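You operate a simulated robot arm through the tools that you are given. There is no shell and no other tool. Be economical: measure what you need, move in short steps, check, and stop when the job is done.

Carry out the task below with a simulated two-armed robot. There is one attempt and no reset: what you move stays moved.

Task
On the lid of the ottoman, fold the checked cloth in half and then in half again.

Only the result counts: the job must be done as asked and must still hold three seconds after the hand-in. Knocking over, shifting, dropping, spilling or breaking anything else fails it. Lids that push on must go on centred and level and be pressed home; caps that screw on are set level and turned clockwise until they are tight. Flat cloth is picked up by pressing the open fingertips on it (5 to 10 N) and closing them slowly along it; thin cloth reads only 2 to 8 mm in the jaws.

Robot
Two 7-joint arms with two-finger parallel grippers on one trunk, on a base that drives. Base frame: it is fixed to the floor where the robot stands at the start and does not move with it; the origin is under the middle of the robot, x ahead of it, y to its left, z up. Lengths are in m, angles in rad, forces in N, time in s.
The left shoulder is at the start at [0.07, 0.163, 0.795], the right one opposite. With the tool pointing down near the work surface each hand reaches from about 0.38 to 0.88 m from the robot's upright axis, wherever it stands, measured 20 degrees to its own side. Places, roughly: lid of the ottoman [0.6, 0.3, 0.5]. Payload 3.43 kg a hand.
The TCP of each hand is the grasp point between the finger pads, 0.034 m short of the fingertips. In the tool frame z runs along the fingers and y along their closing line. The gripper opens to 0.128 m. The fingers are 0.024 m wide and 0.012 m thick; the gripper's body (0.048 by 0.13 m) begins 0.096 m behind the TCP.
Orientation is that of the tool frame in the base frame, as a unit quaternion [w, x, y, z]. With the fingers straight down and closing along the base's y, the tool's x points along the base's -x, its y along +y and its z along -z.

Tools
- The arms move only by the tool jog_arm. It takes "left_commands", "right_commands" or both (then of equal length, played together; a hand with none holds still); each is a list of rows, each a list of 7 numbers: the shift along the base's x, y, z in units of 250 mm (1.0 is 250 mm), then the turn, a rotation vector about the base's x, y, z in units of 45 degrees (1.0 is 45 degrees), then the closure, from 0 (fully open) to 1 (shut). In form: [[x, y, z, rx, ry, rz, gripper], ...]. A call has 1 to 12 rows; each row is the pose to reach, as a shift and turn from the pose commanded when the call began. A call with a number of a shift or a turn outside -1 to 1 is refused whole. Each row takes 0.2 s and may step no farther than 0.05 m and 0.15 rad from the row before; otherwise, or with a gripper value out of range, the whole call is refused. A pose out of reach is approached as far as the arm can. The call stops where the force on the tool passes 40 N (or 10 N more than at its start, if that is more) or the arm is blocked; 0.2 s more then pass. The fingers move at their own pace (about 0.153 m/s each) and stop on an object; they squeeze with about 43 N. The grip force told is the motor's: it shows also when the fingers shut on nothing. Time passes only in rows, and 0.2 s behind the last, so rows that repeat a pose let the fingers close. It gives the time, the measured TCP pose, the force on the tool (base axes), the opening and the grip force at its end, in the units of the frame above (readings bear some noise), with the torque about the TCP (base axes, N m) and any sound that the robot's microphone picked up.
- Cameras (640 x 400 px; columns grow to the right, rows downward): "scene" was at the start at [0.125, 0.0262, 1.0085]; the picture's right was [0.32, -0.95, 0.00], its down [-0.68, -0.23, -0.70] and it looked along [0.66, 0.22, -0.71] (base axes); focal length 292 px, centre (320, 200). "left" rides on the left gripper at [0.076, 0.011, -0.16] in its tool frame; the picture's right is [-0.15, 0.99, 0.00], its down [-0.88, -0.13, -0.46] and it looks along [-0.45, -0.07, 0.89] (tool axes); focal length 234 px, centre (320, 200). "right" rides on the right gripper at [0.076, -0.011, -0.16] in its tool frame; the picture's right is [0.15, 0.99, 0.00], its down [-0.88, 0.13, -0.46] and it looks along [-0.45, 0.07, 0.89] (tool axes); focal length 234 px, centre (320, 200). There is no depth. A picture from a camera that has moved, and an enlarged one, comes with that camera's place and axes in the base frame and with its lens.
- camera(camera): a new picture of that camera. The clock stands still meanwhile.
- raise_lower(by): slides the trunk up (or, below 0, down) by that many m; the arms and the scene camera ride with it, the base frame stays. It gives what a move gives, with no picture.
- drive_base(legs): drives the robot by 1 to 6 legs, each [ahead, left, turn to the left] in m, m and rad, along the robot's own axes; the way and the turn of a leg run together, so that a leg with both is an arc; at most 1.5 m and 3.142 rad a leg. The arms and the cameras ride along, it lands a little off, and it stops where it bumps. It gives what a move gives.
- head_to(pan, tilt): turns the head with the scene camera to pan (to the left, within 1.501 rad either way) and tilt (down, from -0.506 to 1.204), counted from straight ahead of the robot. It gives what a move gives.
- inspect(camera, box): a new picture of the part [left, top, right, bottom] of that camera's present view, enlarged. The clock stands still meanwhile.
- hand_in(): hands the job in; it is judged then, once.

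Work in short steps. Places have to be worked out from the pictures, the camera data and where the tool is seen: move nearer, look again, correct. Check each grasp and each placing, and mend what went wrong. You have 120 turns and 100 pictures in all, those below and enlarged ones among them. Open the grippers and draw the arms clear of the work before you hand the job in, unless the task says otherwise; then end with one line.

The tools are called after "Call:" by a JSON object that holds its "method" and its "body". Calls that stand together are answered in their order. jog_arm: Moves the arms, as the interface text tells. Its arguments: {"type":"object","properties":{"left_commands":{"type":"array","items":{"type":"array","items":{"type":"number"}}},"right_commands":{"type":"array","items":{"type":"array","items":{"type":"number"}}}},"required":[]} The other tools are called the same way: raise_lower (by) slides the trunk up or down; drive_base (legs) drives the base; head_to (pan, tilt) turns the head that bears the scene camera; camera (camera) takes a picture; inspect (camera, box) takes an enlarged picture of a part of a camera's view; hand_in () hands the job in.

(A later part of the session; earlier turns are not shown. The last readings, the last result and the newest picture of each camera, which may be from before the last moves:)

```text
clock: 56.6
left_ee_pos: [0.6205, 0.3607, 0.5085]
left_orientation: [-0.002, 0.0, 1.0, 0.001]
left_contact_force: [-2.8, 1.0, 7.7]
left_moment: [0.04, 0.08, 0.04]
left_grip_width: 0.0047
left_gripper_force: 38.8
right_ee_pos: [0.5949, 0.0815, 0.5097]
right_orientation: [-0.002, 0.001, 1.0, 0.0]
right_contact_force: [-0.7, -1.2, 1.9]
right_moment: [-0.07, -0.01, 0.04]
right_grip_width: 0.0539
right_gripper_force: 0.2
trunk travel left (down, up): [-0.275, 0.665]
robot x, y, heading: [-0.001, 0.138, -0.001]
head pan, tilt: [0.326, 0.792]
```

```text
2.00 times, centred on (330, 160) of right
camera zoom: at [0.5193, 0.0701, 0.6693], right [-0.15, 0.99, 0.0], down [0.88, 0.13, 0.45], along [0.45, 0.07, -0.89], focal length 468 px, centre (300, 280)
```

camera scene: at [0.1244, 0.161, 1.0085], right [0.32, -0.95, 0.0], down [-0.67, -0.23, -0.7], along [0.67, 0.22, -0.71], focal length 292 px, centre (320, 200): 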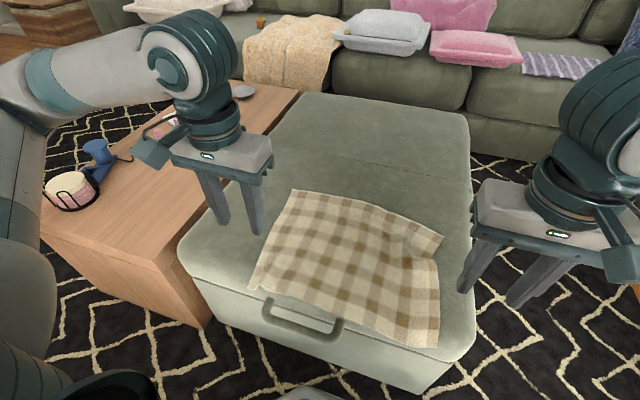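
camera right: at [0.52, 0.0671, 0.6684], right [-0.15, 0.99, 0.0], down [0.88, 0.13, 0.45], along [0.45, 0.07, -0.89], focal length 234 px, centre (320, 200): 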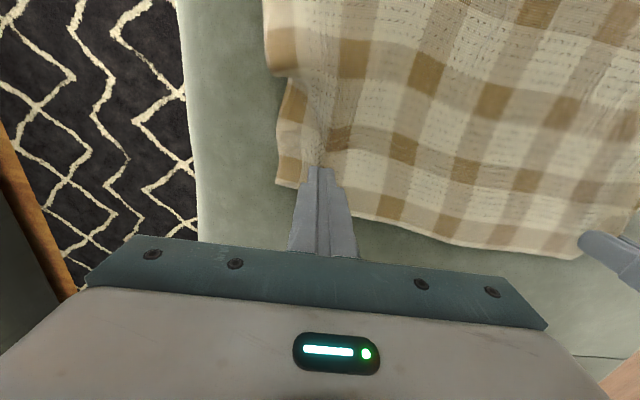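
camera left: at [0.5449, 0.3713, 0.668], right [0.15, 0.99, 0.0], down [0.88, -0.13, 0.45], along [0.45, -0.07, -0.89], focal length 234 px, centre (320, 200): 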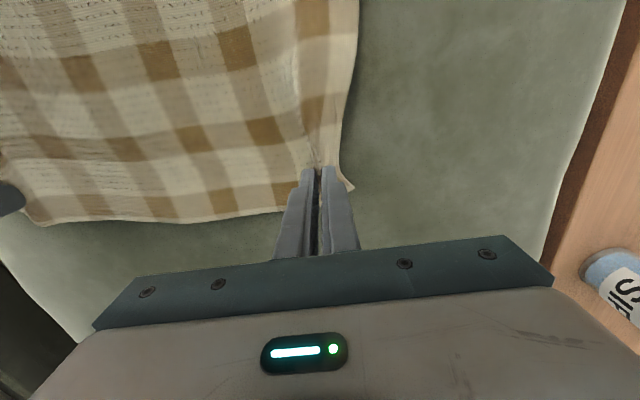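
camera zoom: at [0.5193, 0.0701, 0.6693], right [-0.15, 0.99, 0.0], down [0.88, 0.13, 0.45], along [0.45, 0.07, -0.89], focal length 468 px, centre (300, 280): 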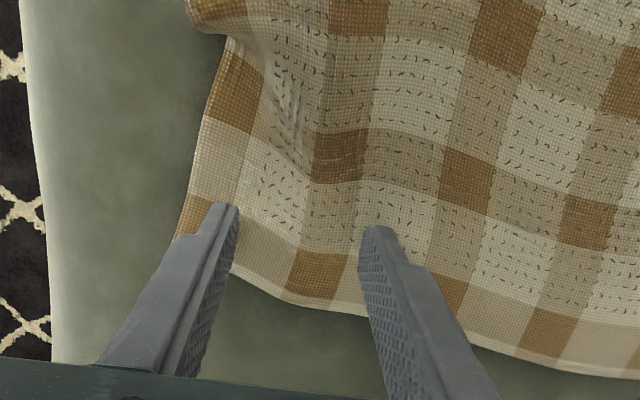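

Good position. I'll press to about 6 N and close slowly.

Call:
{"method": "jog_arm", "body": {"right_commands": [[0, 0, -0.003, 0, 0, 0, 0.58], [0, 0, -0.004, 0, 0, 0, 0.62], [0, 0, -0.004, 0, 0, 0, 0.66], [0, 0, -0.004, 0, 0, 0, 0.69], [0, 0, -0.004, 0, 0, 0, 0.72], [0, 0, -0.004, 0, 0, 0, 0.75], [0, 0, -0.004, 0, 0, 0, 0.78], [0, 0, -0.004, 0, 0, 0, 0.81], [0, 0, -0.004, 0, 0, 0, 0.84], [0, 0, -0.003, 0, 0, 0, 0.87], [0, 0, -0.002, 0, 0, 0, 0.9]]}}

Call:
{"method": "inspect", "body": {"camera": "right", "box": [200, 60, 460, 260]}}

```text
clock: 59.0
left_ee_pos: [0.6215, 0.3599, 0.5082]
left_orientation: [-0.001, 0.001, 1.0, 0.0]
left_contact_force: [-0.4, -4.2, 5.0]
left_moment: [-0.14, -0.03, 0.12]
left_grip_width: 0.0044
left_gripper_force: 38.6
right_ee_pos: [0.5946, 0.0818, 0.5091]
right_orientation: [-0.001, 0.0, 1.0, 0.0]
right_contact_force: [1.4, 3.6, 10.0]
right_moment: [0.25, 0.0, 0.0]
right_grip_width: 0.0147
right_gripper_force: 1.0
trunk travel left (down, up): [-0.275, 0.665]
robot x, y, heading: [0.0035, 0.1338, -0.004]
head pan, tilt: [0.326, 0.792]
```

```text
2.00 times, centred on (330, 160) of right
camera zoom: at [0.5188, 0.0703, 0.6691], right [-0.15, 0.99, 0.0], down [0.88, 0.13, 0.45], along [0.45, 0.07, -0.89], focal length 468 px, centre (300, 280)
```

zoom: 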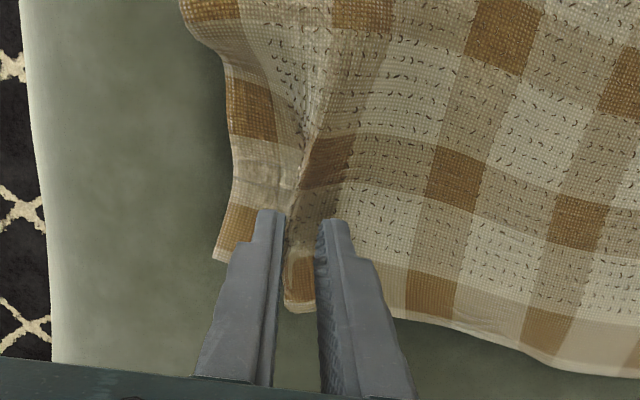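

A ridge is trapped between the fingers, so I'll finish closing.

Call:
{"method": "jog_arm", "body": {"right_commands": [[0, 0, 0.001, 0, 0, 0, 0.92], [0, 0, 0.002, 0, 0, 0, 0.94], [0, 0, 0.002, 0, 0, 0, 0.96], [0, 0, 0.002, 0, 0, 0, 1], [0, 0, 0.002, 0, 0, 0, 1]]}}

```text
clock: 60.2
left_ee_pos: [0.6198, 0.3609, 0.5081]
left_orientation: [-0.002, 0.001, 1.0, -0.001]
left_contact_force: [0.5, -5.7, 4.1]
left_moment: [-0.21, -0.05, 0.1]
left_grip_width: 0.0047
left_gripper_force: 39.3
right_ee_pos: [0.5944, 0.081, 0.5101]
right_orientation: [-0.001, 0.001, 1.0, 0.0]
right_contact_force: [3.4, 5.2, 16.2]
right_moment: [0.21, -0.11, -0.11]
right_grip_width: 0.0031
right_gripper_force: 37.4
trunk travel left (down, up): [-0.275, 0.665]
robot x, y, heading: [0.0024, 0.136, -0.0]
head pan, tilt: [0.326, 0.792]
```

Both hold (4.7 and 3.1 mm). I'll lift 1 cm and pull the cloth away to x≈0.73 to straighten it and make room for folding toward the robot.

Call:
{"method": "jog_arm", "body": {"left_commands": [[0, 0, 0.05, 0, 0, 0, 1], [0.08, 0, 0.06, 0, 0, 0, 1], [0.17, 0, 0.06, 0, 0, 0, 1], [0.26, 0, 0.06, 0, 0, 0, 1], [0.35, 0, 0.06, 0, 0, 0, 1], [0.44, 0, 0.06, 0, 0, 0, 1], [0.44, 0, 0.06, 0, 0, 0, 1]], "right_commands": [[0, 0, 0.05, 0, 0, 0, 1], [0.1, 0, 0.06, 0, 0, 0, 1], [0.21, 0, 0.06, 0, 0, 0, 1], [0.32, 0, 0.06, 0, 0, 0, 1], [0.43, 0, 0.06, 0, 0, 0, 1], [0.54, 0, 0.06, 0, 0, 0, 1], [0.54, 0, 0.06, 0, 0, 0, 1]]}}

Call:
{"method": "camera", "body": {"camera": "scene"}}

```text
clock: 61.8
left_ee_pos: [0.7324, 0.3604, 0.5211]
left_orientation: [-0.002, 0.002, 1.0, 0.0]
left_contact_force: [-0.1, -2.5, -0.8]
left_moment: [-0.08, 0.05, 0.11]
left_grip_width: 0.0047
left_gripper_force: 39.1
right_ee_pos: [0.7307, 0.0832, 0.5234]
right_orientation: [-0.002, -0.001, 1.0, 0.0]
right_contact_force: [1.3, 1.7, -1.0]
right_moment: [0.1, 0.0, -0.09]
right_grip_width: 0.0028
right_gripper_force: 37.0
trunk travel left (down, up): [-0.275, 0.665]
robot x, y, heading: [0.0008, 0.1343, -0.003]
head pan, tilt: [0.326, 0.792]
```

```text
40 pictures are left
camera scene: at [0.1251, 0.1612, 1.0085], right [0.32, -0.95, 0.0], down [-0.68, -0.23, -0.7], along [0.66, 0.22, -0.71], focal length 292 px, centre (320, 200)
```

scene: 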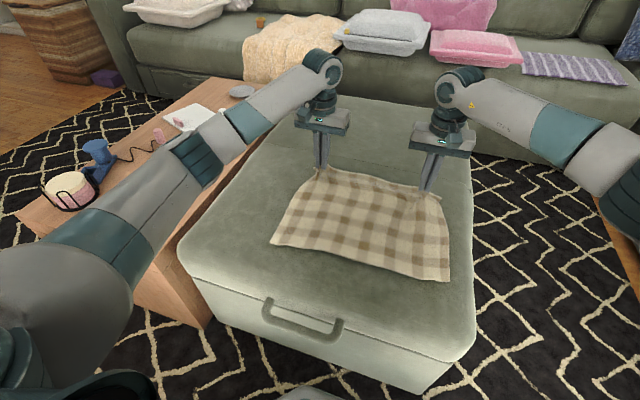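

The cloth is straightened. Near corners are D≈(0.458,0.39) and C≈(0.488,0.005), so it sits rotated by about 0.08 rad. I'll pull the right hand 2 cm further, then start the arc toward the robot, tilting the fingers forward.

Call:
{"method": "jog_arm", "body": {"left_commands": [[0, 0, 0, 0, 0, 0, 1], [-0.04, 0, 0.138, 0, -0.18, 0, 1], [-0.12, -0.01, 0.274, 0, -0.36, 0, 1], [-0.24, -0.02, 0.366, 0, -0.54, 0, 1], [-0.376, -0.03, 0.416, 0, -0.72, 0, 1], [-0.532, -0.04, 0.424, 0, -0.9, 0, 1]], "right_commands": [[0.088, 0, 0, 0, 0, 0, 1], [0.048, 0, 0.138, 0, -0.18, 0, 1], [-0.032, -0.01, 0.274, 0, -0.36, 0, 1], [-0.152, -0.02, 0.366, 0, -0.54, 0, 1], [-0.288, -0.03, 0.416, 0, -0.72, 0, 1], [-0.444, -0.04, 0.424, 0, -0.9, 0, 1]]}}

Call:
{"method": "camera", "body": {"camera": "scene"}}

```text
clock: 63.2
left_ee_pos: [0.596, 0.3514, 0.6295]
left_orientation: [0.346, 0.0, 0.938, -0.001]
left_contact_force: [-0.2, -3.2, -0.4]
left_moment: [-0.15, 0.02, 0.01]
left_grip_width: 0.0045
left_gripper_force: 38.9
right_ee_pos: [0.6193, 0.0722, 0.6285]
right_orientation: [0.345, 0.0, 0.939, 0.001]
right_contact_force: [-0.7, 1.9, 0.7]
right_moment: [0.13, 0.03, -0.01]
right_grip_width: 0.0026
right_gripper_force: 37.2
trunk travel left (down, up): [-0.275, 0.665]
robot x, y, heading: [-0.001, 0.1328, -0.006]
head pan, tilt: [0.326, 0.792]
```

```text
39 pictures are left
camera scene: at [0.1249, 0.1613, 1.0086], right [0.32, -0.95, 0.0], down [-0.68, -0.23, -0.7], along [0.67, 0.22, -0.71], focal length 292 px, centre (320, 200)
```

scene: 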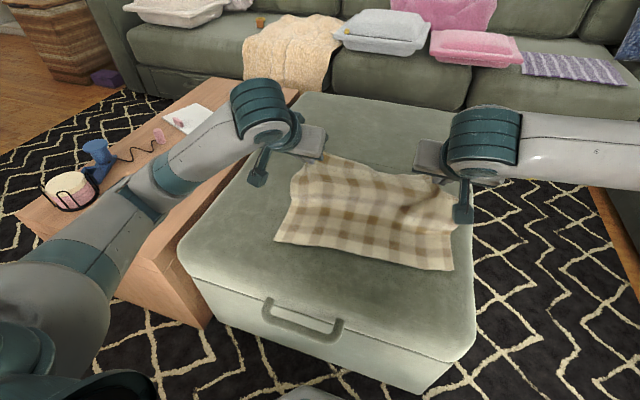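

The far edge is lifted, turned and hanging well. I'll continue the arc to just above the near edge with more forward tilt.

Call:
{"method": "jog_arm", "body": {"left_commands": [[-0.14, -0.012, -0.022, 0, -0.18, 0, 1], [-0.28, -0.024, -0.07, 0, -0.36, 0, 1], [-0.4, -0.04, -0.158, 0, -0.5, 0, 1], [-0.488, -0.055, -0.278, 0, -0.5, 0, 1], [-0.536, -0.066, -0.398, 0, -0.5, 0, 1]], "right_commands": [[-0.127, -0.012, -0.022, 0, -0.18, 0, 1], [-0.254, -0.024, -0.07, 0, -0.36, 0, 1], [-0.363, -0.04, -0.158, 0, -0.5, 0, 1], [-0.443, -0.055, -0.278, 0, -0.5, 0, 1], [-0.486, -0.066, -0.398, 0, -0.5, 0, 1]]}}

Call:
{"method": "camera", "body": {"camera": "scene"}}

Call:
{"method": "camera", "body": {"camera": "left"}}

```text
clock: 64.4
left_ee_pos: [0.5238, 0.3199, 0.5066]
left_orientation: [0.535, -0.003, 0.845, -0.002]
left_contact_force: [-4.1, 0.5, 15.8]
left_moment: [-0.04, -0.19, 0.02]
left_grip_width: 0.0043
left_gripper_force: 38.8
left hand out of reach, approached as far as the arm can: row 2, 3, 4, 5
right_ee_pos: [0.4996, 0.0565, 0.5349]
right_orientation: [0.522, 0.001, 0.853, 0.0]
right_contact_force: [0.9, 1.6, 0.2]
right_moment: [0.05, 0.02, 0.01]
right_grip_width: 0.0026
right_gripper_force: 37.1
right hand out of reach, approached as far as the arm can: row 4
trunk travel left (down, up): [-0.275, 0.665]
robot x, y, heading: [0.0017, 0.1373, -0.002]
head pan, tilt: [0.326, 0.792]
stopped in row 5 (left hand): the force on the tool passed its limit at 50 N (the readings are from after the stop); the commanded pose is now the measured one
```

```text
38 pictures are left
camera scene: at [0.1244, 0.1608, 1.0088], right [0.32, -0.95, 0.0], down [-0.67, -0.23, -0.7], along [0.67, 0.22, -0.71], focal length 292 px, centre (320, 200)
```

scene: 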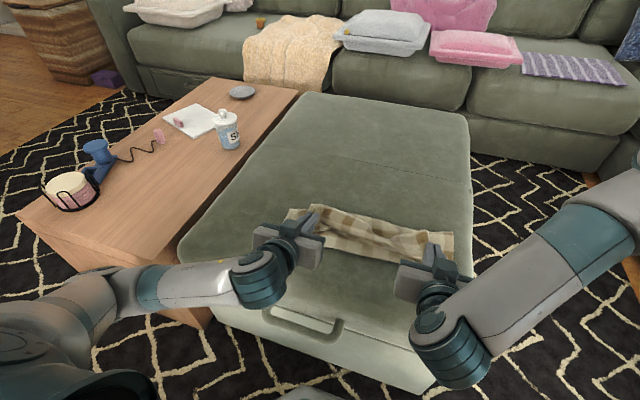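

```text
37 pictures are left
camera left: at [0.3473, 0.3312, 0.5059], right [0.06, 0.99, 0.13], down [-0.04, -0.12, 0.99], along [1.0, -0.06, 0.03], focal length 234 px, centre (320, 200)
```

left: 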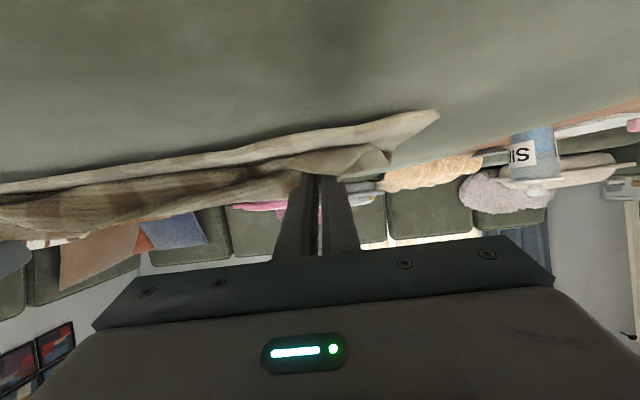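

The wrist camera mount under the left hand touched the lid, since the tilt was too large, and the left arm is also near its close limit. I'll raise both, reduce the tilt to about 0.9, bring the right forward to match, and use a backward base move for the rest.

Call:
{"method": "jog_arm", "body": {"left_commands": [[0, 0, 0.1, 0, 0.06, 0, 1], [0.01, 0.02, 0.18, 0, 0.16, 0, 1], [0.03, 0.05, 0.22, 0, 0.29, 0, 1], [0.03, 0.05, 0.22, 0, 0.29, 0, 1]], "right_commands": [[0.05, 0, 0.06, 0, 0.06, 0, 1], [0.12, 0, 0.1, 0, 0.16, 0, 1], [0.2, 0, 0.11, 0, 0.25, 0, 1], [0.23, 0, 0.11, 0, 0.25, 0, 1]]}}

Call:
{"method": "drive_base", "body": {"legs": [[-0.06, 0, 0]]}}

Call:
{"method": "camera", "body": {"camera": "scene"}}

```text
clock: 65.4
left_ee_pos: [0.5479, 0.329, 0.5515]
left_orientation: [0.432, -0.003, 0.902, -0.001]
left_contact_force: [0.4, -0.3, -0.1]
left_moment: [-0.02, -0.04, -0.04]
left_grip_width: 0.0043
left_gripper_force: 39.3
left hand out of reach, approached as far as the arm can: row 1, 2, 3, 4
right_ee_pos: [0.5563, 0.0576, 0.5627]
right_orientation: [0.434, 0.0, 0.901, 0.0]
right_contact_force: [-0.8, 1.1, -0.1]
right_moment: [0.04, 0.01, 0.02]
right_grip_width: 0.0026
right_gripper_force: 36.7
trunk travel left (down, up): [-0.275, 0.665]
robot x, y, heading: [-0.0006, 0.1342, 0.004]
head pan, tilt: [0.326, 0.792]
```

```text
clock: 66.4
left_ee_pos: [0.4895, 0.3284, 0.5531]
left_orientation: [0.433, -0.003, 0.901, -0.001]
left_contact_force: [0.9, -0.7, 0.0]
left_moment: [-0.06, 0.03, 0.03]
left_grip_width: 0.0045
left_gripper_force: 38.8
right_ee_pos: [0.4968, 0.0576, 0.5628]
right_orientation: [0.436, 0.0, 0.9, 0.0]
right_contact_force: [0.1, 1.3, 0.0]
right_moment: [0.02, -0.01, 0.0]
right_grip_width: 0.0025
right_gripper_force: 37.0
trunk travel left (down, up): [-0.275, 0.665]
robot x, y, heading: [-0.0581, 0.1316, -0.0]
head pan, tilt: [0.326, 0.792]
```

```text
36 pictures are left
camera scene: at [0.0656, 0.1613, 1.0086], right [0.32, -0.95, 0.0], down [-0.68, -0.23, -0.7], along [0.67, 0.22, -0.71], focal length 292 px, centre (320, 200)
```

scene: 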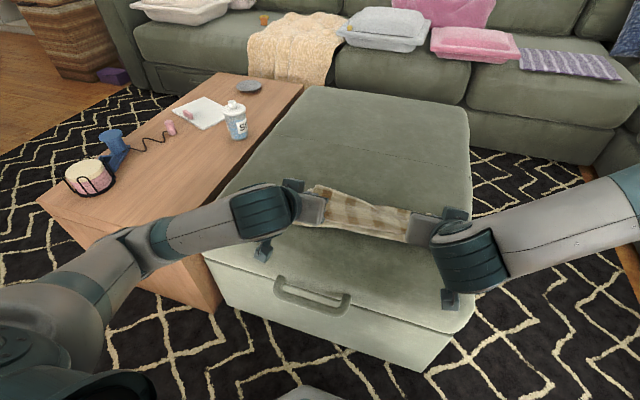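

The tips are at about L 0.516 and R 0.523. The targets are about L 0.486 and R 0.522, so I'll move the left back 3 cm and lower both to just above the bottom layer.

Call:
{"method": "jog_arm", "body": {"left_commands": [[-0.06, 0, -0.04, 0, 0, 0, 1], [-0.12, 0, -0.1, 0, 0, 0, 1], [-0.12, 0, -0.17, 0, 0, 0, 1]], "right_commands": [[0, 0, -0.08, 0, 0, 0, 1], [0, 0, -0.16, 0, 0, 0, 1], [0, 0, -0.21, 0, 0, 0, 1]]}}

Call:
{"method": "inspect", "body": {"camera": "scene", "box": [220, 150, 500, 325]}}

Call:
{"method": "camera", "body": {"camera": "right"}}

```text
clock: 67.3
left_ee_pos: [0.4735, 0.3277, 0.5144]
left_orientation: [0.444, -0.006, 0.896, -0.003]
left_contact_force: [3.8, 0.3, 18.3]
left_moment: [0.06, -0.35, 0.02]
left_grip_width: 0.0045
left_gripper_force: 38.9
left hand out of reach, approached as far as the arm can: row 1, 2, 3
right_ee_pos: [0.4978, 0.0581, 0.5134]
right_orientation: [0.439, 0.001, 0.899, 0.0]
right_contact_force: [0.5, 0.4, 7.1]
right_moment: [0.03, -0.12, -0.03]
right_grip_width: 0.0025
right_gripper_force: 37.1
trunk travel left (down, up): [-0.275, 0.665]
robot x, y, heading: [-0.0619, 0.1367, -0.002]
head pan, tilt: [0.326, 0.792]
stopped in row 3 (left hand): the force on the tool passed its limit at 41 N (the readings are from after the stop); the commanded pose is now the measured one
```

```text
2.29 times, centred on (360, 238) of scene
camera zoom: at [0.0649, 0.1608, 1.0088], right [0.32, -0.95, 0.0], down [-0.67, -0.23, -0.7], along [0.67, 0.22, -0.71], focal length 667 px, centre (229, 114)
```

zoom: 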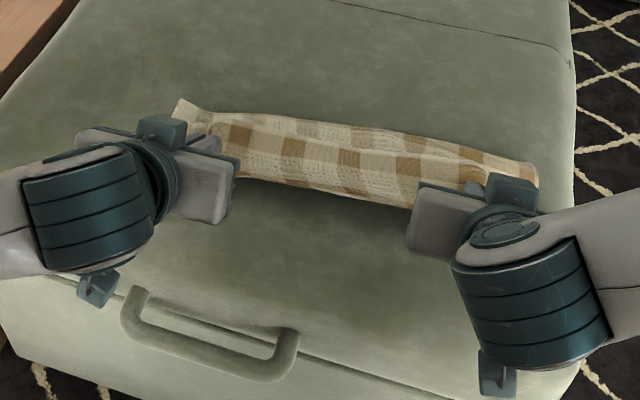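

```text
34 pictures are left
camera right: at [0.3244, 0.0477, 0.5518], right [-0.09, 0.99, -0.11], down [0.18, 0.13, 0.97], along [0.98, 0.06, -0.19], focal length 234 px, centre (320, 200)
```

right: 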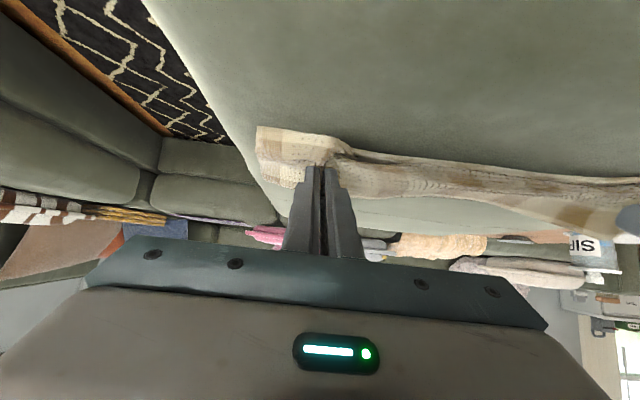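

The bottom near edge is at about x 0.485 and the far fold at about 0.59, so extra cloth is bunched somewhere. I'll enlarge the wrist views to see where.

Call:
{"method": "inspect", "body": {"camera": "right", "box": [230, 90, 640, 260]}}

Call:
{"method": "inspect", "body": {"camera": "scene", "box": [280, 170, 480, 260]}}

```text
1.56 times, centred on (435, 175) of right
camera zoom: at [0.3244, 0.0477, 0.5518], right [-0.09, 0.99, -0.11], down [0.18, 0.13, 0.97], along [0.98, 0.06, -0.19], focal length 366 px, centre (140, 239)
```

zoom: 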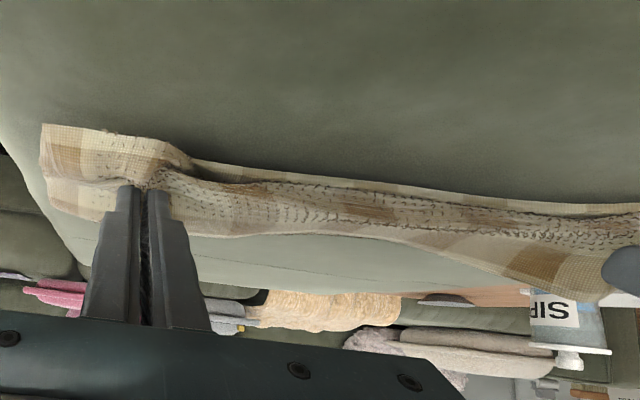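

```text
3.20 times, centred on (380, 215) of scene
camera zoom: at [0.0649, 0.1608, 1.0088], right [0.32, -0.95, 0.0], down [-0.67, -0.23, -0.7], along [0.67, 0.22, -0.71], focal length 934 px, centre (128, 152)
```

zoom: 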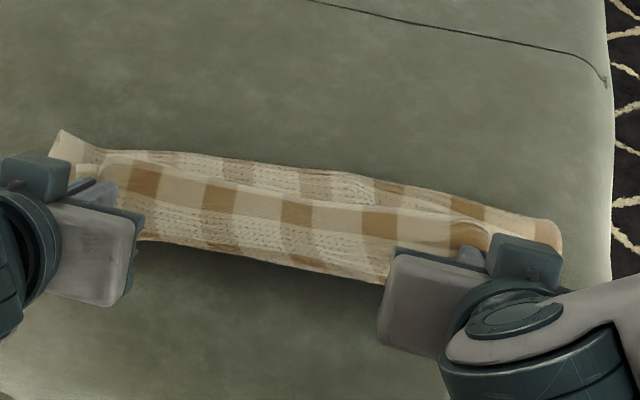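

Because the fingers turned less than 90°, the held edge still faces forward, with a loop of cloth under the hands. I'll roll it back out a bit so the touchdown returns to the middle, then come back on a taut path.

Call:
{"method": "jog_arm", "body": {"left_commands": [[0, 0, 0.2, 0, 0.1, 0, 1], [0.12, 0.01, 0.36, 0, 0.25, 0, 1], [0.28, 0.02, 0.44, 0, 0.4, 0, 1], [0.46, 0.04, 0.44, 0, 0.55, 0, 1], [0.64, 0.06, 0.36, 0, 0.7, 0, 1], [0.8, 0.07, 0.24, 0, 0.8, 0, 1], [0.9, 0.07, 0.14, 0, 0.8, 0, 1]], "right_commands": [[0, 0, 0.2, 0, 0.1, 0, 1], [0.12, 0.01, 0.36, 0, 0.25, 0, 1], [0.28, 0.02, 0.44, 0, 0.4, 0, 1], [0.46, 0.03, 0.44, 0, 0.55, 0, 1], [0.64, 0.04, 0.36, 0, 0.7, 0, 1], [0.8, 0.05, 0.24, 0, 0.8, 0, 1], [0.9, 0.05, 0.14, 0, 0.8, 0, 1]]}}

Call:
{"method": "camera", "body": {"camera": "scene"}}

```text
clock: 68.9
left_ee_pos: [0.6969, 0.3454, 0.5428]
left_orientation: [0.14, -0.004, 0.99, -0.001]
left_contact_force: [0.2, -0.1, -0.1]
left_moment: [-0.06, -0.02, 0.02]
left_grip_width: 0.0043
left_gripper_force: 38.9
left hand out of reach, approached as far as the arm can: row 1
right_ee_pos: [0.723, 0.0702, 0.5444]
right_orientation: [0.136, 0.001, 0.991, 0.0]
right_contact_force: [0.0, 1.4, 0.0]
right_moment: [0.04, -0.02, -0.02]
right_grip_width: 0.0024
right_gripper_force: 37.9
trunk travel left (down, up): [-0.275, 0.665]
robot x, y, heading: [-0.0594, 0.1338, -0.004]
head pan, tilt: [0.326, 0.792]
```

```text
31 pictures are left
camera scene: at [0.0671, 0.1611, 1.0084], right [0.32, -0.95, 0.0], down [-0.68, -0.23, -0.7], along [0.66, 0.22, -0.71], focal length 292 px, centre (320, 200)
```

scene: 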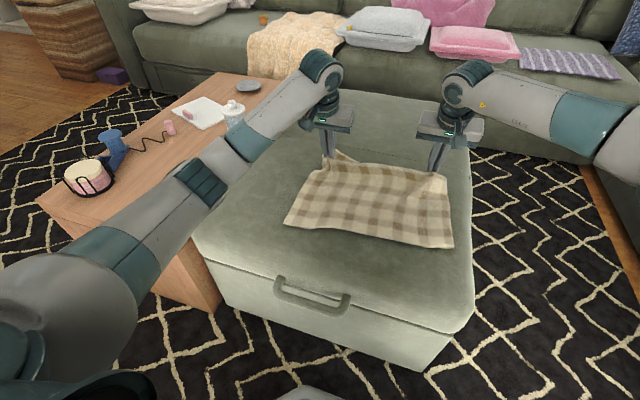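

The near corners are D≈(0.463,0.384) and C≈(0.52,0.0), so the fold lines are at about L 0.623 and R 0.661. I'll run the taut semicircle toward the robot and end low over the near edge.

Call:
{"method": "jog_arm", "body": {"left_commands": [[-0.004, 0, 0.168, 0, -0.095, 0, 1], [-0.068, -0.01, 0.284, 0, -0.16, 0, 1], [-0.2, -0.02, 0.38, 0, -0.29, 0, 1], [-0.376, -0.03, 0.4, 0, -0.44, 0, 1], [-0.56, -0.04, 0.348, 0, -0.58, 0, 1], [-0.65, -0.05, 0.3, 0, -0.66, 0, 1], [-0.74, -0.06, 0.24, 0, -0.745, 0, 1], [-0.844, -0.07, 0.124, 0, -0.8, 0, 1], [-0.916, -0.08, 0.02, 0, -0.8, 0, 1], [-0.946, -0.08, -0.07, 0, -0.8, 0, 1]], "right_commands": [[0.044, 0, 0.168, 0, -0.095, 0, 1], [-0.02, -0.01, 0.284, 0, -0.16, 0, 1], [-0.152, -0.02, 0.38, 0, -0.29, 0, 1], [-0.328, -0.03, 0.4, 0, -0.44, 0, 1], [-0.512, -0.04, 0.348, 0, -0.58, 0, 1], [-0.602, -0.05, 0.3, 0, -0.66, 0, 1], [-0.692, -0.06, 0.24, 0, -0.745, 0, 1], [-0.796, -0.07, 0.124, 0, -0.8, 0, 1], [-0.868, -0.08, 0.02, 0, -0.8, 0, 1], [-0.898, -0.08, -0.07, 0, -0.8, 0, 1]]}}

Call:
{"method": "camera", "body": {"camera": "scene"}}

```text
clock: 71.1
left_ee_pos: [0.478, 0.3218, 0.5244]
left_orientation: [0.443, -0.005, 0.896, -0.002]
left_contact_force: [-4.1, 2.2, 13.3]
left_moment: [0.12, -0.1, 0.11]
left_grip_width: 0.0043
left_gripper_force: 39.2
left hand out of reach, approached as far as the arm can: row 8, 9, 10
right_ee_pos: [0.4982, 0.0516, 0.5296]
right_orientation: [0.438, 0.001, 0.899, 0.001]
right_contact_force: [-0.5, 1.4, -0.5]
right_moment: [0.02, -0.03, -0.01]
right_grip_width: 0.0027
right_gripper_force: 36.8
trunk travel left (down, up): [-0.275, 0.665]
robot x, y, heading: [-0.0584, 0.1342, 0.004]
head pan, tilt: [0.326, 0.792]
```

```text
30 pictures are left
camera scene: at [0.065, 0.1611, 1.0091], right [0.32, -0.95, 0.0], down [-0.67, -0.23, -0.7], along [0.67, 0.22, -0.71], focal length 292 px, centre (320, 200)
```

scene: 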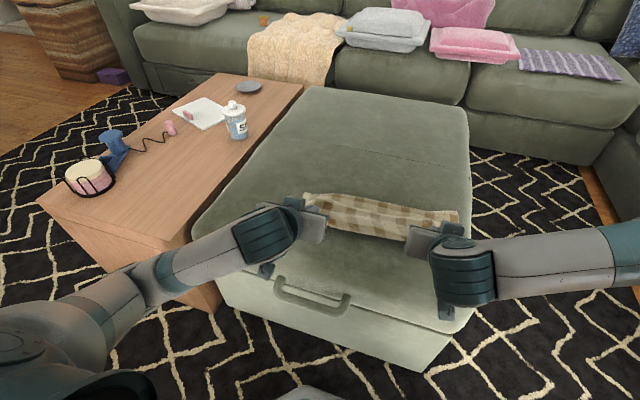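

The tail in the jaws still points the wrong way, which makes a big lip. Closing the fingers across the edge (along x) lets the cloth hang straight down from the jaws and allows gripping closer to the corners. I'll unroll flat, release and regrip that way.

Call:
{"method": "jog_arm", "body": {"left_commands": [[0.02, 0, 0.16, 0, 0.1, 0, 1], [0.12, 0.01, 0.32, 0, 0.25, 0, 1], [0.28, 0.02, 0.42, 0, 0.4, 0, 1], [0.46, 0.04, 0.42, 0, 0.55, 0, 1], [0.64, 0.06, 0.34, 0, 0.7, 0, 1], [0.8, 0.07, 0.22, 0, 0.85, 0, 1], [0.9, 0.07, 0.1, 0, 1, 0, 1]], "right_commands": [[0.02, 0, 0.16, 0, 0.1, 0, 1], [0.12, 0.01, 0.32, 0, 0.25, 0, 1], [0.28, 0.02, 0.42, 0, 0.4, 0, 1], [0.46, 0.03, 0.42, 0, 0.55, 0, 1], [0.64, 0.04, 0.34, 0, 0.7, 0, 1], [0.8, 0.05, 0.22, 0, 0.85, 0, 1], [0.9, 0.05, 0.1, 0, 1, 0, 1]]}}

Call:
{"method": "drive_base", "body": {"legs": [[0.06, 0, 0]]}}

Call:
{"method": "camera", "body": {"camera": "scene"}}

```text
clock: 72.7
left_ee_pos: [0.7008, 0.3406, 0.5434]
left_orientation: [0.062, -0.003, 0.998, -0.001]
left_contact_force: [-0.4, -0.8, -0.2]
left_moment: [-0.07, 0.0, 0.03]
left_grip_width: 0.0044
left_gripper_force: 38.5
right_ee_pos: [0.7229, 0.0655, 0.5527]
right_orientation: [0.058, 0.0, 0.998, 0.001]
right_contact_force: [0.9, 1.7, -0.9]
right_moment: [0.05, 0.01, -0.03]
right_grip_width: 0.0025
right_gripper_force: 37.1
trunk travel left (down, up): [-0.275, 0.665]
robot x, y, heading: [-0.0622, 0.1341, -0.002]
head pan, tilt: [0.326, 0.792]
```

```text
clock: 73.7
left_ee_pos: [0.7611, 0.3418, 0.5434]
left_orientation: [0.063, -0.004, 0.998, -0.002]
left_contact_force: [0.5, -1.7, -0.3]
left_moment: [-0.05, 0.03, 0.04]
left_grip_width: 0.0045
left_gripper_force: 39.1
right_ee_pos: [0.7822, 0.0645, 0.553]
right_orientation: [0.058, 0.001, 0.998, -0.001]
right_contact_force: [-0.6, 1.3, -0.7]
right_moment: [0.05, -0.01, -0.03]
right_grip_width: 0.0027
right_gripper_force: 37.5
trunk travel left (down, up): [-0.275, 0.665]
robot x, y, heading: [0.0024, 0.1336, -0.007]
head pan, tilt: [0.326, 0.792]
```

```text
29 pictures are left
camera scene: at [0.1277, 0.1609, 1.0083], right [0.32, -0.95, 0.0], down [-0.68, -0.23, -0.7], along [0.66, 0.22, -0.71], focal length 292 px, centre (320, 200)
```

scene: 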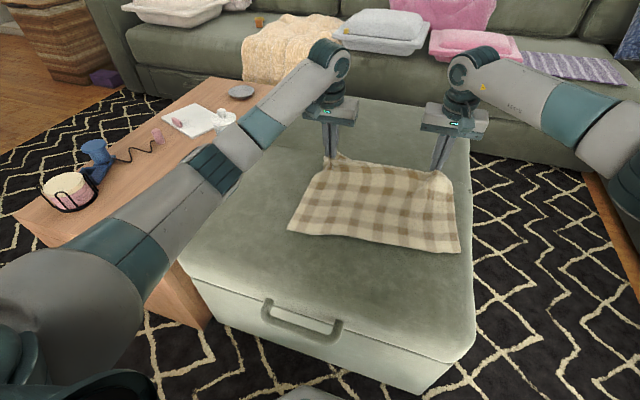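

The cloth is flat: D≈(0.51,0.37), C≈(0.57,-0.01), far edge ≈0.775–0.795. I'll lower, release, rise, and start yawing both hands by 90°.

Call:
{"method": "jog_arm", "body": {"left_commands": [[0, 0, -0.08, 0, -0.08, 0, 1], [0, 0, -0.125, 0, -0.16, 0, 1], [0, 0, -0.13, 0, -0.16, 0, 0.92], [0, 0, -0.13, 0, -0.16, 0, 0.8], [0, 0, -0.06, 0, -0.16, 0, 0.7], [0, 0, 0.06, 0, -0.16, 0, 0.7], [-0.02, 0, 0.2, 0, -0.16, 0.18, 0.7], [-0.04, 0, 0.25, 0, -0.16, 0.36, 0.7], [-0.06, 0, 0.25, 0, -0.16, 0.54, 0.7], [-0.08, 0, 0.25, 0, -0.16, 0.72, 0.7], [-0.1, 0, 0.25, 0, -0.16, 0.9, 0.7], [-0.1, 0, 0.25, 0, -0.16, 1, 0.7]], "right_commands": [[0, 0, -0.1, 0, -0.08, 0, 1], [0, 0, -0.165, 0, -0.16, 0, 1], [0, 0, -0.17, 0, -0.16, 0, 0.92], [0, 0, -0.17, 0, -0.16, 0, 0.8], [0, 0, -0.06, 0, -0.16, 0, 0.7], [0, 0, 0.06, 0, -0.16, 0, 0.7], [-0.02, 0, 0.2, 0, -0.16, -0.18, 0.7], [-0.04, 0, 0.25, 0, -0.16, -0.36, 0.7], [-0.06, 0, 0.25, 0, -0.16, -0.54, 0.7], [-0.08, 0, 0.25, 0, -0.16, -0.72, 0.7], [-0.1, 0, 0.25, 0, -0.16, -0.9, 0.7], [-0.1, 0, 0.25, 0, -0.16, -1, 0.7]]}}

```text
clock: 76.3
left_ee_pos: [0.7348, 0.3415, 0.6079]
left_orientation: [0.12, -0.386, 0.914, 0.023]
left_contact_force: [0.5, 0.3, -0.2]
left_moment: [-0.01, -0.02, 0.02]
left_grip_width: 0.0383
left_gripper_force: 0.1
right_ee_pos: [0.7571, 0.0652, 0.6154]
right_orientation: [0.114, 0.383, 0.916, -0.023]
right_contact_force: [0.3, -0.4, 0.2]
right_moment: [-0.01, 0.02, 0.0]
right_grip_width: 0.0383
right_gripper_force: 0.1
trunk travel left (down, up): [-0.275, 0.665]
robot x, y, heading: [0.0035, 0.1326, -0.001]
head pan, tilt: [0.326, 0.792]
```

I'll complete the yaw to exactly 90° while removing the residual tilt, and hover over the far corners to look.

Call:
{"method": "jog_arm", "body": {"left_commands": [[0, 0.02, 0, -0.044, 0.03, 0.163, 0.7], [0.01, 0.04, -0.03, -0.088, 0.06, 0.326, 0.7], [0.02, 0.06, -0.07, -0.132, 0.09, 0.489, 0.7], [0.03, 0.08, -0.11, -0.176, 0.12, 0.651, 0.7], [0.04, 0.09, -0.15, -0.22, 0.15, 0.814, 0.7], [0.04, 0.096, -0.19, -0.265, 0.18, 0.977, 0.7]], "right_commands": [[0, -0.02, 0, 0.042, 0.028, -0.165, 0.7], [0.01, -0.04, -0.03, 0.085, 0.056, -0.33, 0.7], [0.02, -0.06, -0.07, 0.127, 0.084, -0.495, 0.7], [0.03, -0.08, -0.11, 0.17, 0.113, -0.66, 0.7], [0.04, -0.1, -0.15, 0.212, 0.141, -0.825, 0.7], [0.05, -0.12, -0.22, 0.254, 0.169, -0.99, 0.7]]}}

Call:
{"method": "camera", "body": {"camera": "left"}}

Call:
{"method": "camera", "body": {"camera": "right"}}

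```text
clock: 77.7
left_ee_pos: [0.7465, 0.365, 0.5572]
left_orientation: [0.0, 0.707, -0.707, -0.001]
left_contact_force: [-0.3, 0.4, -0.6]
left_moment: [-0.02, -0.03, 0.02]
left_grip_width: 0.0383
left_gripper_force: 0.0
right_ee_pos: [0.7692, 0.0346, 0.5602]
right_orientation: [0.001, 0.709, 0.705, -0.001]
right_contact_force: [0.1, -0.3, -0.8]
right_moment: [-0.01, -0.01, 0.0]
right_grip_width: 0.0383
right_gripper_force: 0.1
trunk travel left (down, up): [-0.275, 0.665]
robot x, y, heading: [0.0022, 0.134, -0.002]
head pan, tilt: [0.326, 0.792]
```

```text
28 pictures are left
camera left: at [0.735, 0.2899, 0.719], right [-0.99, 0.15, 0.0], down [0.13, 0.88, 0.45], along [0.07, 0.45, -0.89], focal length 234 px, centre (320, 200)
```

left: 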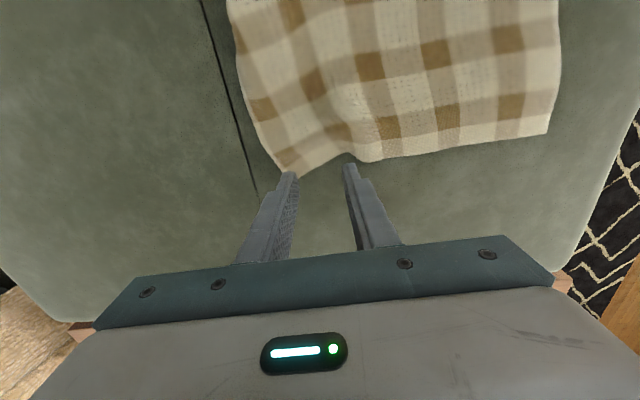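

```text
27 pictures are left
camera right: at [0.7584, 0.1107, 0.72], right [0.99, 0.14, 0.0], down [0.13, -0.88, 0.46], along [0.06, -0.45, -0.89], focal length 234 px, centre (320, 200)
```

right: 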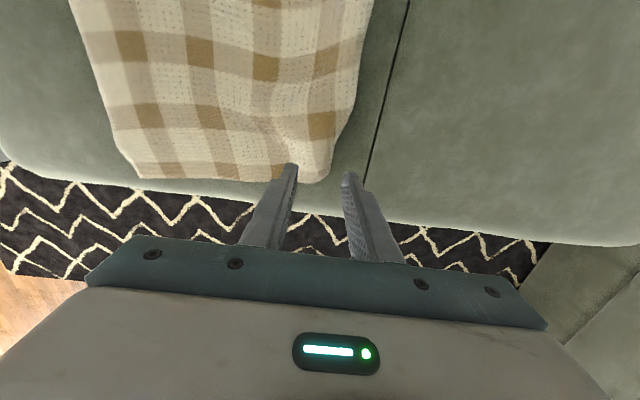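

The yaw worked. Corners are A≈(0.786,0.38), with far edge ≈0.793 at the left grip, and B≈(0.78,0.012). I'll align the grip centres to L (0.760,0.362) and R (0.752,0.030) and lower to contact.

Call:
{"method": "jog_arm", "body": {"left_commands": [[0.054, -0.012, 0, 0, 0, 0, 0.66], [0.054, -0.012, -0.1, 0, 0, 0, 0.66], [0.054, -0.012, -0.17, 0, 0, 0, 0.66], [0.054, -0.012, -0.19, 0, 0, 0, 0.66], [0.054, -0.012, -0.198, 0, 0, 0, 0.66], [0.054, -0.012, -0.198, 0, 0, 0, 0.66]], "right_commands": [[-0.069, -0.018, 0, 0, 0, 0, 0.66], [-0.069, -0.018, -0.1, 0, 0, 0, 0.66], [-0.069, -0.018, -0.18, 0, 0, 0, 0.66], [-0.069, -0.018, -0.2, 0, 0, 0, 0.66], [-0.069, -0.018, -0.208, 0, 0, 0, 0.66], [-0.069, -0.018, -0.208, 0, 0, 0, 0.66]]}}

Call:
{"method": "camera", "body": {"camera": "left"}}

Call:
{"method": "camera", "body": {"camera": "right"}}

```text
clock: 79.1
left_ee_pos: [0.7598, 0.363, 0.5112]
left_orientation: [0.0, -0.706, 0.708, -0.001]
left_contact_force: [-0.8, 0.4, 0.6]
left_moment: [0.02, -0.01, 0.02]
left_grip_width: 0.0436
left_gripper_force: 0.0
right_ee_pos: [0.7531, 0.0299, 0.5094]
right_orientation: [0.001, 0.708, 0.707, 0.0]
right_contact_force: [-0.3, -0.3, 3.7]
right_moment: [0.03, -0.07, 0.05]
right_grip_width: 0.043
right_gripper_force: 0.0
trunk travel left (down, up): [-0.275, 0.665]
robot x, y, heading: [0.0002, 0.1348, -0.002]
head pan, tilt: [0.326, 0.792]
```

```text
26 pictures are left
camera left: at [0.748, 0.2869, 0.6706], right [-0.99, 0.15, 0.0], down [0.13, 0.88, 0.45], along [0.07, 0.45, -0.89], focal length 234 px, centre (320, 200)
```

left: 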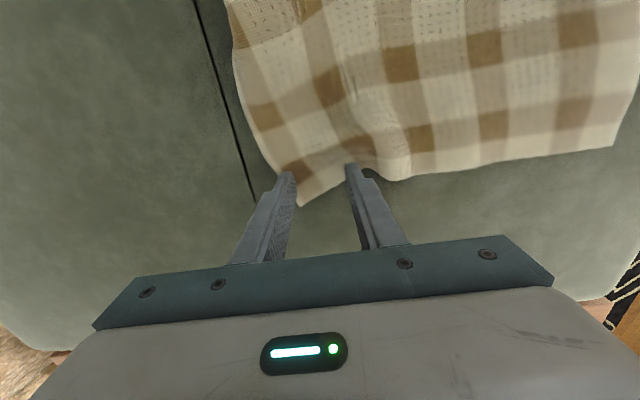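

```text
25 pictures are left
camera right: at [0.741, 0.1061, 0.6696], right [0.99, 0.14, 0.0], down [0.13, -0.88, 0.46], along [0.07, -0.45, -0.89], focal length 234 px, centre (320, 200)
```

right: 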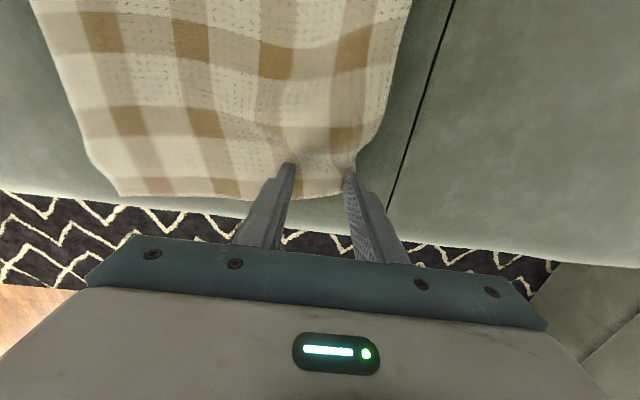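

The outer fingers sit right at the edge. I'll shift L −6 mm and R −9 mm in x, then press to about 7 N.

Call:
{"method": "jog_arm", "body": {"left_commands": [[0, 0, 0.02, 0, 0, 0, 0.66], [-0.028, -0.03, 0.01, 0, 0, 0, 0.66], [-0.028, -0.03, -0.006, 0, 0, 0, 0.66], [-0.028, -0.03, -0.014, 0, 0, 0, 0.66], [-0.028, -0.03, -0.014, 0, 0, 0, 0.66]], "right_commands": [[0, 0, 0.03, 0, 0, 0, 0.66], [-0.036, 0, 0.02, 0, 0, 0, 0.66], [-0.036, 0, 0.004, 0, 0, 0, 0.66], [-0.036, 0, -0.004, 0, 0, 0, 0.66], [-0.036, 0, -0.004, 0, 0, 0, 0.66]]}}

```text
clock: 80.3
left_ee_pos: [0.7527, 0.3563, 0.509]
left_orientation: [0.0, -0.707, 0.708, -0.002]
left_contact_force: [-0.8, -0.8, 6.1]
left_moment: [-0.03, -0.01, -0.02]
left_grip_width: 0.0437
left_gripper_force: 0.1
right_ee_pos: [0.7425, 0.0305, 0.509]
right_orientation: [0.001, 0.708, 0.706, 0.0]
right_contact_force: [1.3, 0.1, 4.2]
right_moment: [0.0, -0.11, -0.02]
right_grip_width: 0.0436
right_gripper_force: 0.4
trunk travel left (down, up): [-0.275, 0.665]
robot x, y, heading: [0.0015, 0.1333, 0.0]
head pan, tilt: [0.326, 0.792]
```

Presses are 6 N and 4 N, so I'll add a touch on the right and close slowly.

Call:
{"method": "jog_arm", "body": {"left_commands": [[0, 0, -0.001, 0, 0, 0, 0.66], [0, 0, -0.001, 0, 0, 0, 0.69], [0, 0, -0.001, 0, 0, 0, 0.72], [0, 0, -0.001, 0, 0, 0, 0.75], [0, 0, -0.001, 0, 0, 0, 0.78], [0, 0, -0.001, 0, 0, 0, 0.81], [0, 0, -0.001, 0, 0, 0, 0.84], [0, 0, -0.001, 0, 0, 0, 0.87], [0, 0, -0.001, 0, 0, 0, 0.9], [0, 0, -0.001, 0, 0, 0, 0.93], [0, 0, -0.001, 0, 0, 0, 0.96], [0, 0, -0.001, 0, 0, 0, 1]], "right_commands": [[0, 0, -0.002, 0, 0, 0, 0.66], [0, 0, -0.003, 0, 0, 0, 0.69], [0, 0, -0.003, 0, 0, 0, 0.72], [0, 0, -0.003, 0, 0, 0, 0.75], [0, 0, -0.003, 0, 0, 0, 0.78], [0, 0, -0.003, 0, 0, 0, 0.81], [0, 0, -0.003, 0, 0, 0, 0.84], [0, 0, -0.003, 0, 0, 0, 0.87], [0, 0, -0.003, 0, 0, 0, 0.9], [0, 0, -0.003, 0, 0, 0, 0.93], [0, 0, -0.003, 0, 0, 0, 0.96], [0, 0, -0.003, 0, 0, 0, 1]]}}

Call:
{"method": "jog_arm", "body": {"left_commands": [[0, 0, 0, 0, 0, 0, 1]], "right_commands": [[0, 0, 0, 0, 0, 0, 1]]}}

```text
clock: 82.9
left_ee_pos: [0.752, 0.3545, 0.5071]
left_orientation: [0.0, -0.706, 0.708, -0.002]
left_contact_force: [0.6, -0.5, 4.3]
left_moment: [0.02, 0.0, 0.0]
left_grip_width: 0.0
left_gripper_force: 33.1
right_ee_pos: [0.7426, 0.0319, 0.5084]
right_orientation: [0.002, 0.708, 0.706, 0.0]
right_contact_force: [1.1, -2.6, 16.9]
right_moment: [0.06, -0.04, -0.03]
right_grip_width: 0.0
right_gripper_force: 32.2
trunk travel left (down, up): [-0.275, 0.665]
robot x, y, heading: [0.005, 0.1355, -0.003]
head pan, tilt: [0.326, 0.792]
```

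```text
clock: 83.3
left_ee_pos: [0.7513, 0.3557, 0.509]
left_orientation: [0.0, -0.707, 0.707, -0.001]
left_contact_force: [-0.3, 0.3, 3.4]
left_moment: [-0.02, 0.02, 0.0]
left_grip_width: 0.0
left_gripper_force: 32.7
right_ee_pos: [0.7422, 0.0309, 0.5086]
right_orientation: [0.002, 0.708, 0.707, 0.001]
right_contact_force: [0.6, -2.9, 16.9]
right_moment: [0.03, -0.06, 0.02]
right_grip_width: 0.0
right_gripper_force: 33.0
trunk travel left (down, up): [-0.275, 0.665]
robot x, y, heading: [0.0002, 0.136, -0.006]
head pan, tilt: [0.326, 0.792]
```

Both slipped: the edge slid in with the outer finger. I'll lift, open wider and look, planning to grip a bit further in.

Call:
{"method": "jog_arm", "body": {"left_commands": [[0, 0, 0.06, 0, 0, 0, 0.9], [0, 0, 0.12, 0, 0, 0, 0.57], [0, 0, 0.12, 0, 0, 0, 0.57]], "right_commands": [[0, 0, 0.06, 0, 0, 0, 0.9], [0, 0, 0.12, 0, 0, 0, 0.57], [0, 0, 0.12, 0, 0, 0, 0.57]]}}

Call:
{"method": "camera", "body": {"camera": "left"}}

Call:
{"method": "camera", "body": {"camera": "right"}}

```text
clock: 84.1
left_ee_pos: [0.7529, 0.3544, 0.5352]
left_orientation: [-0.001, -0.707, 0.708, 0.0]
left_contact_force: [0.5, 0.4, 0.2]
left_moment: [0.0, 0.0, 0.0]
left_grip_width: 0.055
left_gripper_force: 0.1
right_ee_pos: [0.7443, 0.0309, 0.5351]
right_orientation: [0.001, 0.708, 0.706, 0.0]
right_contact_force: [-0.6, -0.1, 0.0]
right_moment: [0.02, 0.05, 0.03]
right_grip_width: 0.0551
right_gripper_force: 0.1
trunk travel left (down, up): [-0.275, 0.665]
robot x, y, heading: [0.003, 0.1361, -0.001]
head pan, tilt: [0.326, 0.792]
```

```text
24 pictures are left
camera left: at [0.7409, 0.2785, 0.696], right [-0.99, 0.15, 0.0], down [0.13, 0.88, 0.45], along [0.07, 0.45, -0.89], focal length 234 px, centre (320, 200)
```

left: 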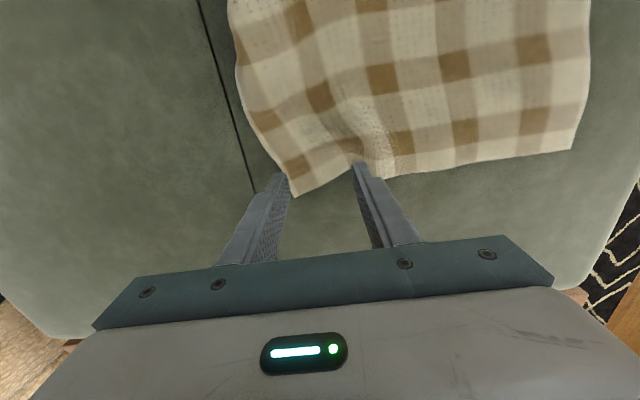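

```text
23 pictures are left
camera right: at [0.7321, 0.1059, 0.6958], right [0.99, 0.14, 0.0], down [0.13, -0.88, 0.46], along [0.07, -0.45, -0.89], focal length 234 px, centre (320, 200)
```

right: 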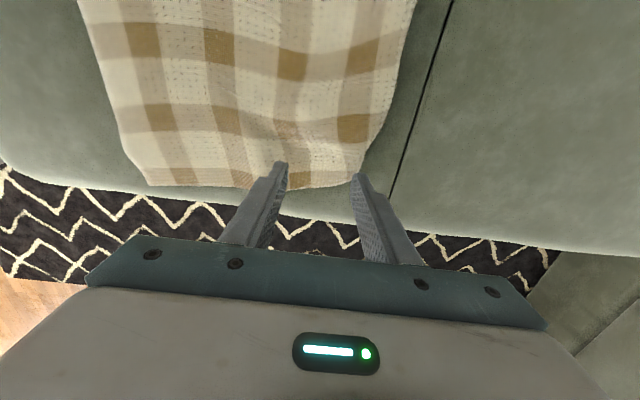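

Far edge is about 0.797 at the left grip and about 0.783 at the right grip (y≈0.055). I'll use the wider 55 mm opening with the outer finger about 8 mm inside the edge: centres L (0.750,0.345), R (0.7355,0.055).

Call:
{"method": "jog_arm", "body": {"left_commands": [[-0.01, -0.038, 0, 0, 0, 0, 0.57], [-0.01, -0.038, -0.07, 0, 0, 0, 0.57], [-0.01, -0.038, -0.1, 0, 0, 0, 0.57], [-0.01, -0.038, -0.108, 0, 0, 0, 0.57], [-0.01, -0.038, -0.108, 0, 0, 0, 0.57]], "right_commands": [[-0.035, 0.096, 0, 0, 0, 0, 0.57], [-0.035, 0.096, -0.07, 0, 0, 0, 0.57], [-0.035, 0.096, -0.1, 0, 0, 0, 0.57], [-0.035, 0.096, -0.108, 0, 0, 0, 0.57], [-0.035, 0.096, -0.108, 0, 0, 0, 0.57]]}}

```text
clock: 85.3
left_ee_pos: [0.7491, 0.3445, 0.5095]
left_orientation: [0.0, -0.706, 0.708, -0.001]
left_contact_force: [-0.1, 0.0, 0.6]
left_moment: [-0.02, -0.01, -0.01]
left_grip_width: 0.055
left_gripper_force: 0.0
right_ee_pos: [0.7342, 0.0535, 0.5094]
right_orientation: [0.001, 0.708, 0.706, 0.0]
right_contact_force: [0.2, -2.0, 7.3]
right_moment: [-0.02, -0.26, -0.07]
right_grip_width: 0.0551
right_gripper_force: 0.1
trunk travel left (down, up): [-0.275, 0.665]
robot x, y, heading: [0.0012, 0.136, -0.006]
head pan, tilt: [0.326, 0.792]
```

Right is at 7 N. I'll press the left about 1.5 mm more and close both slowly.

Call:
{"method": "jog_arm", "body": {"left_commands": [[0, 0, -0.004, 0, 0, 0, 0.57], [0, 0, -0.007, 0, 0, 0, 0.57], [0, 0, -0.007, 0, 0, 0, 0.61], [0, 0, -0.007, 0, 0, 0, 0.65], [0, 0, -0.007, 0, 0, 0, 0.69], [0, 0, -0.007, 0, 0, 0, 0.73], [0, 0, -0.007, 0, 0, 0, 0.77], [0, 0, -0.007, 0, 0, 0, 0.8], [0, 0, -0.007, 0, 0, 0, 0.83], [0, 0, -0.006, 0, 0, 0, 0.86], [0, 0, -0.005, 0, 0, 0, 0.89]], "right_commands": [[0, 0, 0, 0, 0, 0, 0.57], [0, 0, 0, 0, 0, 0, 0.57], [0, 0, 0, 0, 0, 0, 0.61], [0, 0, 0, 0, 0, 0, 0.65], [0, 0, 0, 0, 0, 0, 0.69], [0, 0, 0, 0, 0, 0, 0.73], [0, 0, 0, 0, 0, 0, 0.77], [0, 0, 0, 0, 0, 0, 0.8], [0, 0, 0, 0, 0, 0, 0.83], [0, 0, 0.001, 0, 0, 0, 0.86], [0, 0, 0.001, 0, 0, 0, 0.89]]}}

Call:
{"method": "jog_arm", "body": {"left_commands": [[0, 0, 0, 0, 0, 0, 0.91], [0, 0, 0.001, 0, 0, 0, 0.93], [0, 0, 0.001, 0, 0, 0, 0.95], [0, 0, 0.001, 0, 0, 0, 0.97], [0, 0, 0.001, 0, 0, 0, 1], [0, 0, 0.001, 0, 0, 0, 1]], "right_commands": [[0, 0, 0, 0, 0, 0, 0.91], [0, 0, 0.001, 0, 0, 0, 0.93], [0, 0, 0.001, 0, 0, 0, 0.95], [0, 0, 0.001, 0, 0, 0, 0.97], [0, 0, 0.001, 0, 0, 0, 1], [0, 0, 0.001, 0, 0, 0, 1]]}}

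```text
clock: 87.7
left_ee_pos: [0.7488, 0.3458, 0.5093]
left_orientation: [-0.001, -0.706, 0.708, 0.0]
left_contact_force: [1.4, -0.7, 3.3]
left_moment: [0.03, 0.02, -0.03]
left_grip_width: 0.0131
left_gripper_force: 0.1
right_ee_pos: [0.7338, 0.0542, 0.5089]
right_orientation: [0.001, 0.708, 0.706, 0.0]
right_contact_force: [-3.5, -0.4, 7.0]
right_moment: [-0.01, 0.03, 0.01]
right_grip_width: 0.0127
right_gripper_force: 0.1
trunk travel left (down, up): [-0.275, 0.665]
robot x, y, heading: [0.0055, 0.1347, -0.007]
head pan, tilt: [0.326, 0.792]
```

```text
clock: 89.1
left_ee_pos: [0.749, 0.3453, 0.509]
left_orientation: [-0.001, -0.707, 0.708, 0.0]
left_contact_force: [0.3, -0.8, 2.5]
left_moment: [0.0, -0.03, -0.05]
left_grip_width: 0.0044
left_gripper_force: 38.9
right_ee_pos: [0.7344, 0.0543, 0.5104]
right_orientation: [0.002, 0.708, 0.706, 0.0]
right_contact_force: [-0.5, -0.7, 4.6]
right_moment: [0.03, -0.06, -0.01]
right_grip_width: 0.0044
right_gripper_force: 38.7
trunk travel left (down, up): [-0.275, 0.665]
robot x, y, heading: [-0.0011, 0.137, -0.002]
head pan, tilt: [0.326, 0.792]
```

Both grips hold at 4.4 mm with the cloth exiting straight down. The near edge is rotated about 0.155 rad, so I'll move perpendicular to it. First part of the arc.

Call:
{"method": "jog_arm", "body": {"left_commands": [[-0.006, 0.042, 0.096, 0, 0, 0, 1], [-0.012, 0.084, 0.192, 0, 0, 0, 1], [-0.04, 0.084, 0.332, 0, -0.06, 0, 1], [-0.132, 0.07, 0.39, 0, -0.19, 0, 1], [-0.284, 0.048, 0.44, 0, -0.32, 0, 1], [-0.46, 0.024, 0.432, 0, -0.5, 0, 1], [-0.616, 0.002, 0.372, 0, -0.68, 0, 1]], "right_commands": [[0.036, 0.024, 0.096, 0, 0, 0, 1], [0.072, 0.047, 0.186, 0, 0, 0, 1], [0.145, 0.059, 0.326, 0, -0.06, 0, 1], [0.11, 0.057, 0.385, 0, -0.19, 0, 1], [-0.04, 0.035, 0.434, 0, -0.32, 0, 1], [-0.218, 0.011, 0.426, 0, -0.5, 0, 1], [-0.374, -0.011, 0.366, 0, -0.68, 0, 1]]}}

Call:
{"method": "camera", "body": {"camera": "scene"}}

```text
clock: 90.7
left_ee_pos: [0.5962, 0.3454, 0.6001]
left_orientation: [-0.186, 0.682, -0.682, 0.188]
left_contact_force: [1.0, 0.9, 0.4]
left_moment: [-0.01, 0.09, 0.01]
left_grip_width: 0.0047
left_gripper_force: 38.6
right_ee_pos: [0.6399, 0.0511, 0.6025]
right_orientation: [0.187, 0.683, 0.681, 0.188]
right_contact_force: [-0.3, 0.6, -0.6]
right_moment: [-0.01, 0.13, -0.02]
right_grip_width: 0.0041
right_gripper_force: 39.0
trunk travel left (down, up): [-0.275, 0.665]
robot x, y, heading: [0.0026, 0.1361, -0.004]
head pan, tilt: [0.326, 0.792]
```

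```text
22 pictures are left
camera scene: at [0.1268, 0.1609, 1.0086], right [0.32, -0.95, 0.0], down [-0.68, -0.23, -0.7], along [0.67, 0.22, -0.71], focal length 292 px, centre (320, 200)
```

scene: 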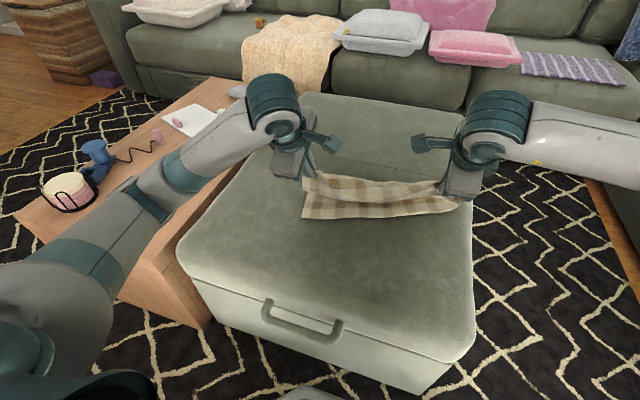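

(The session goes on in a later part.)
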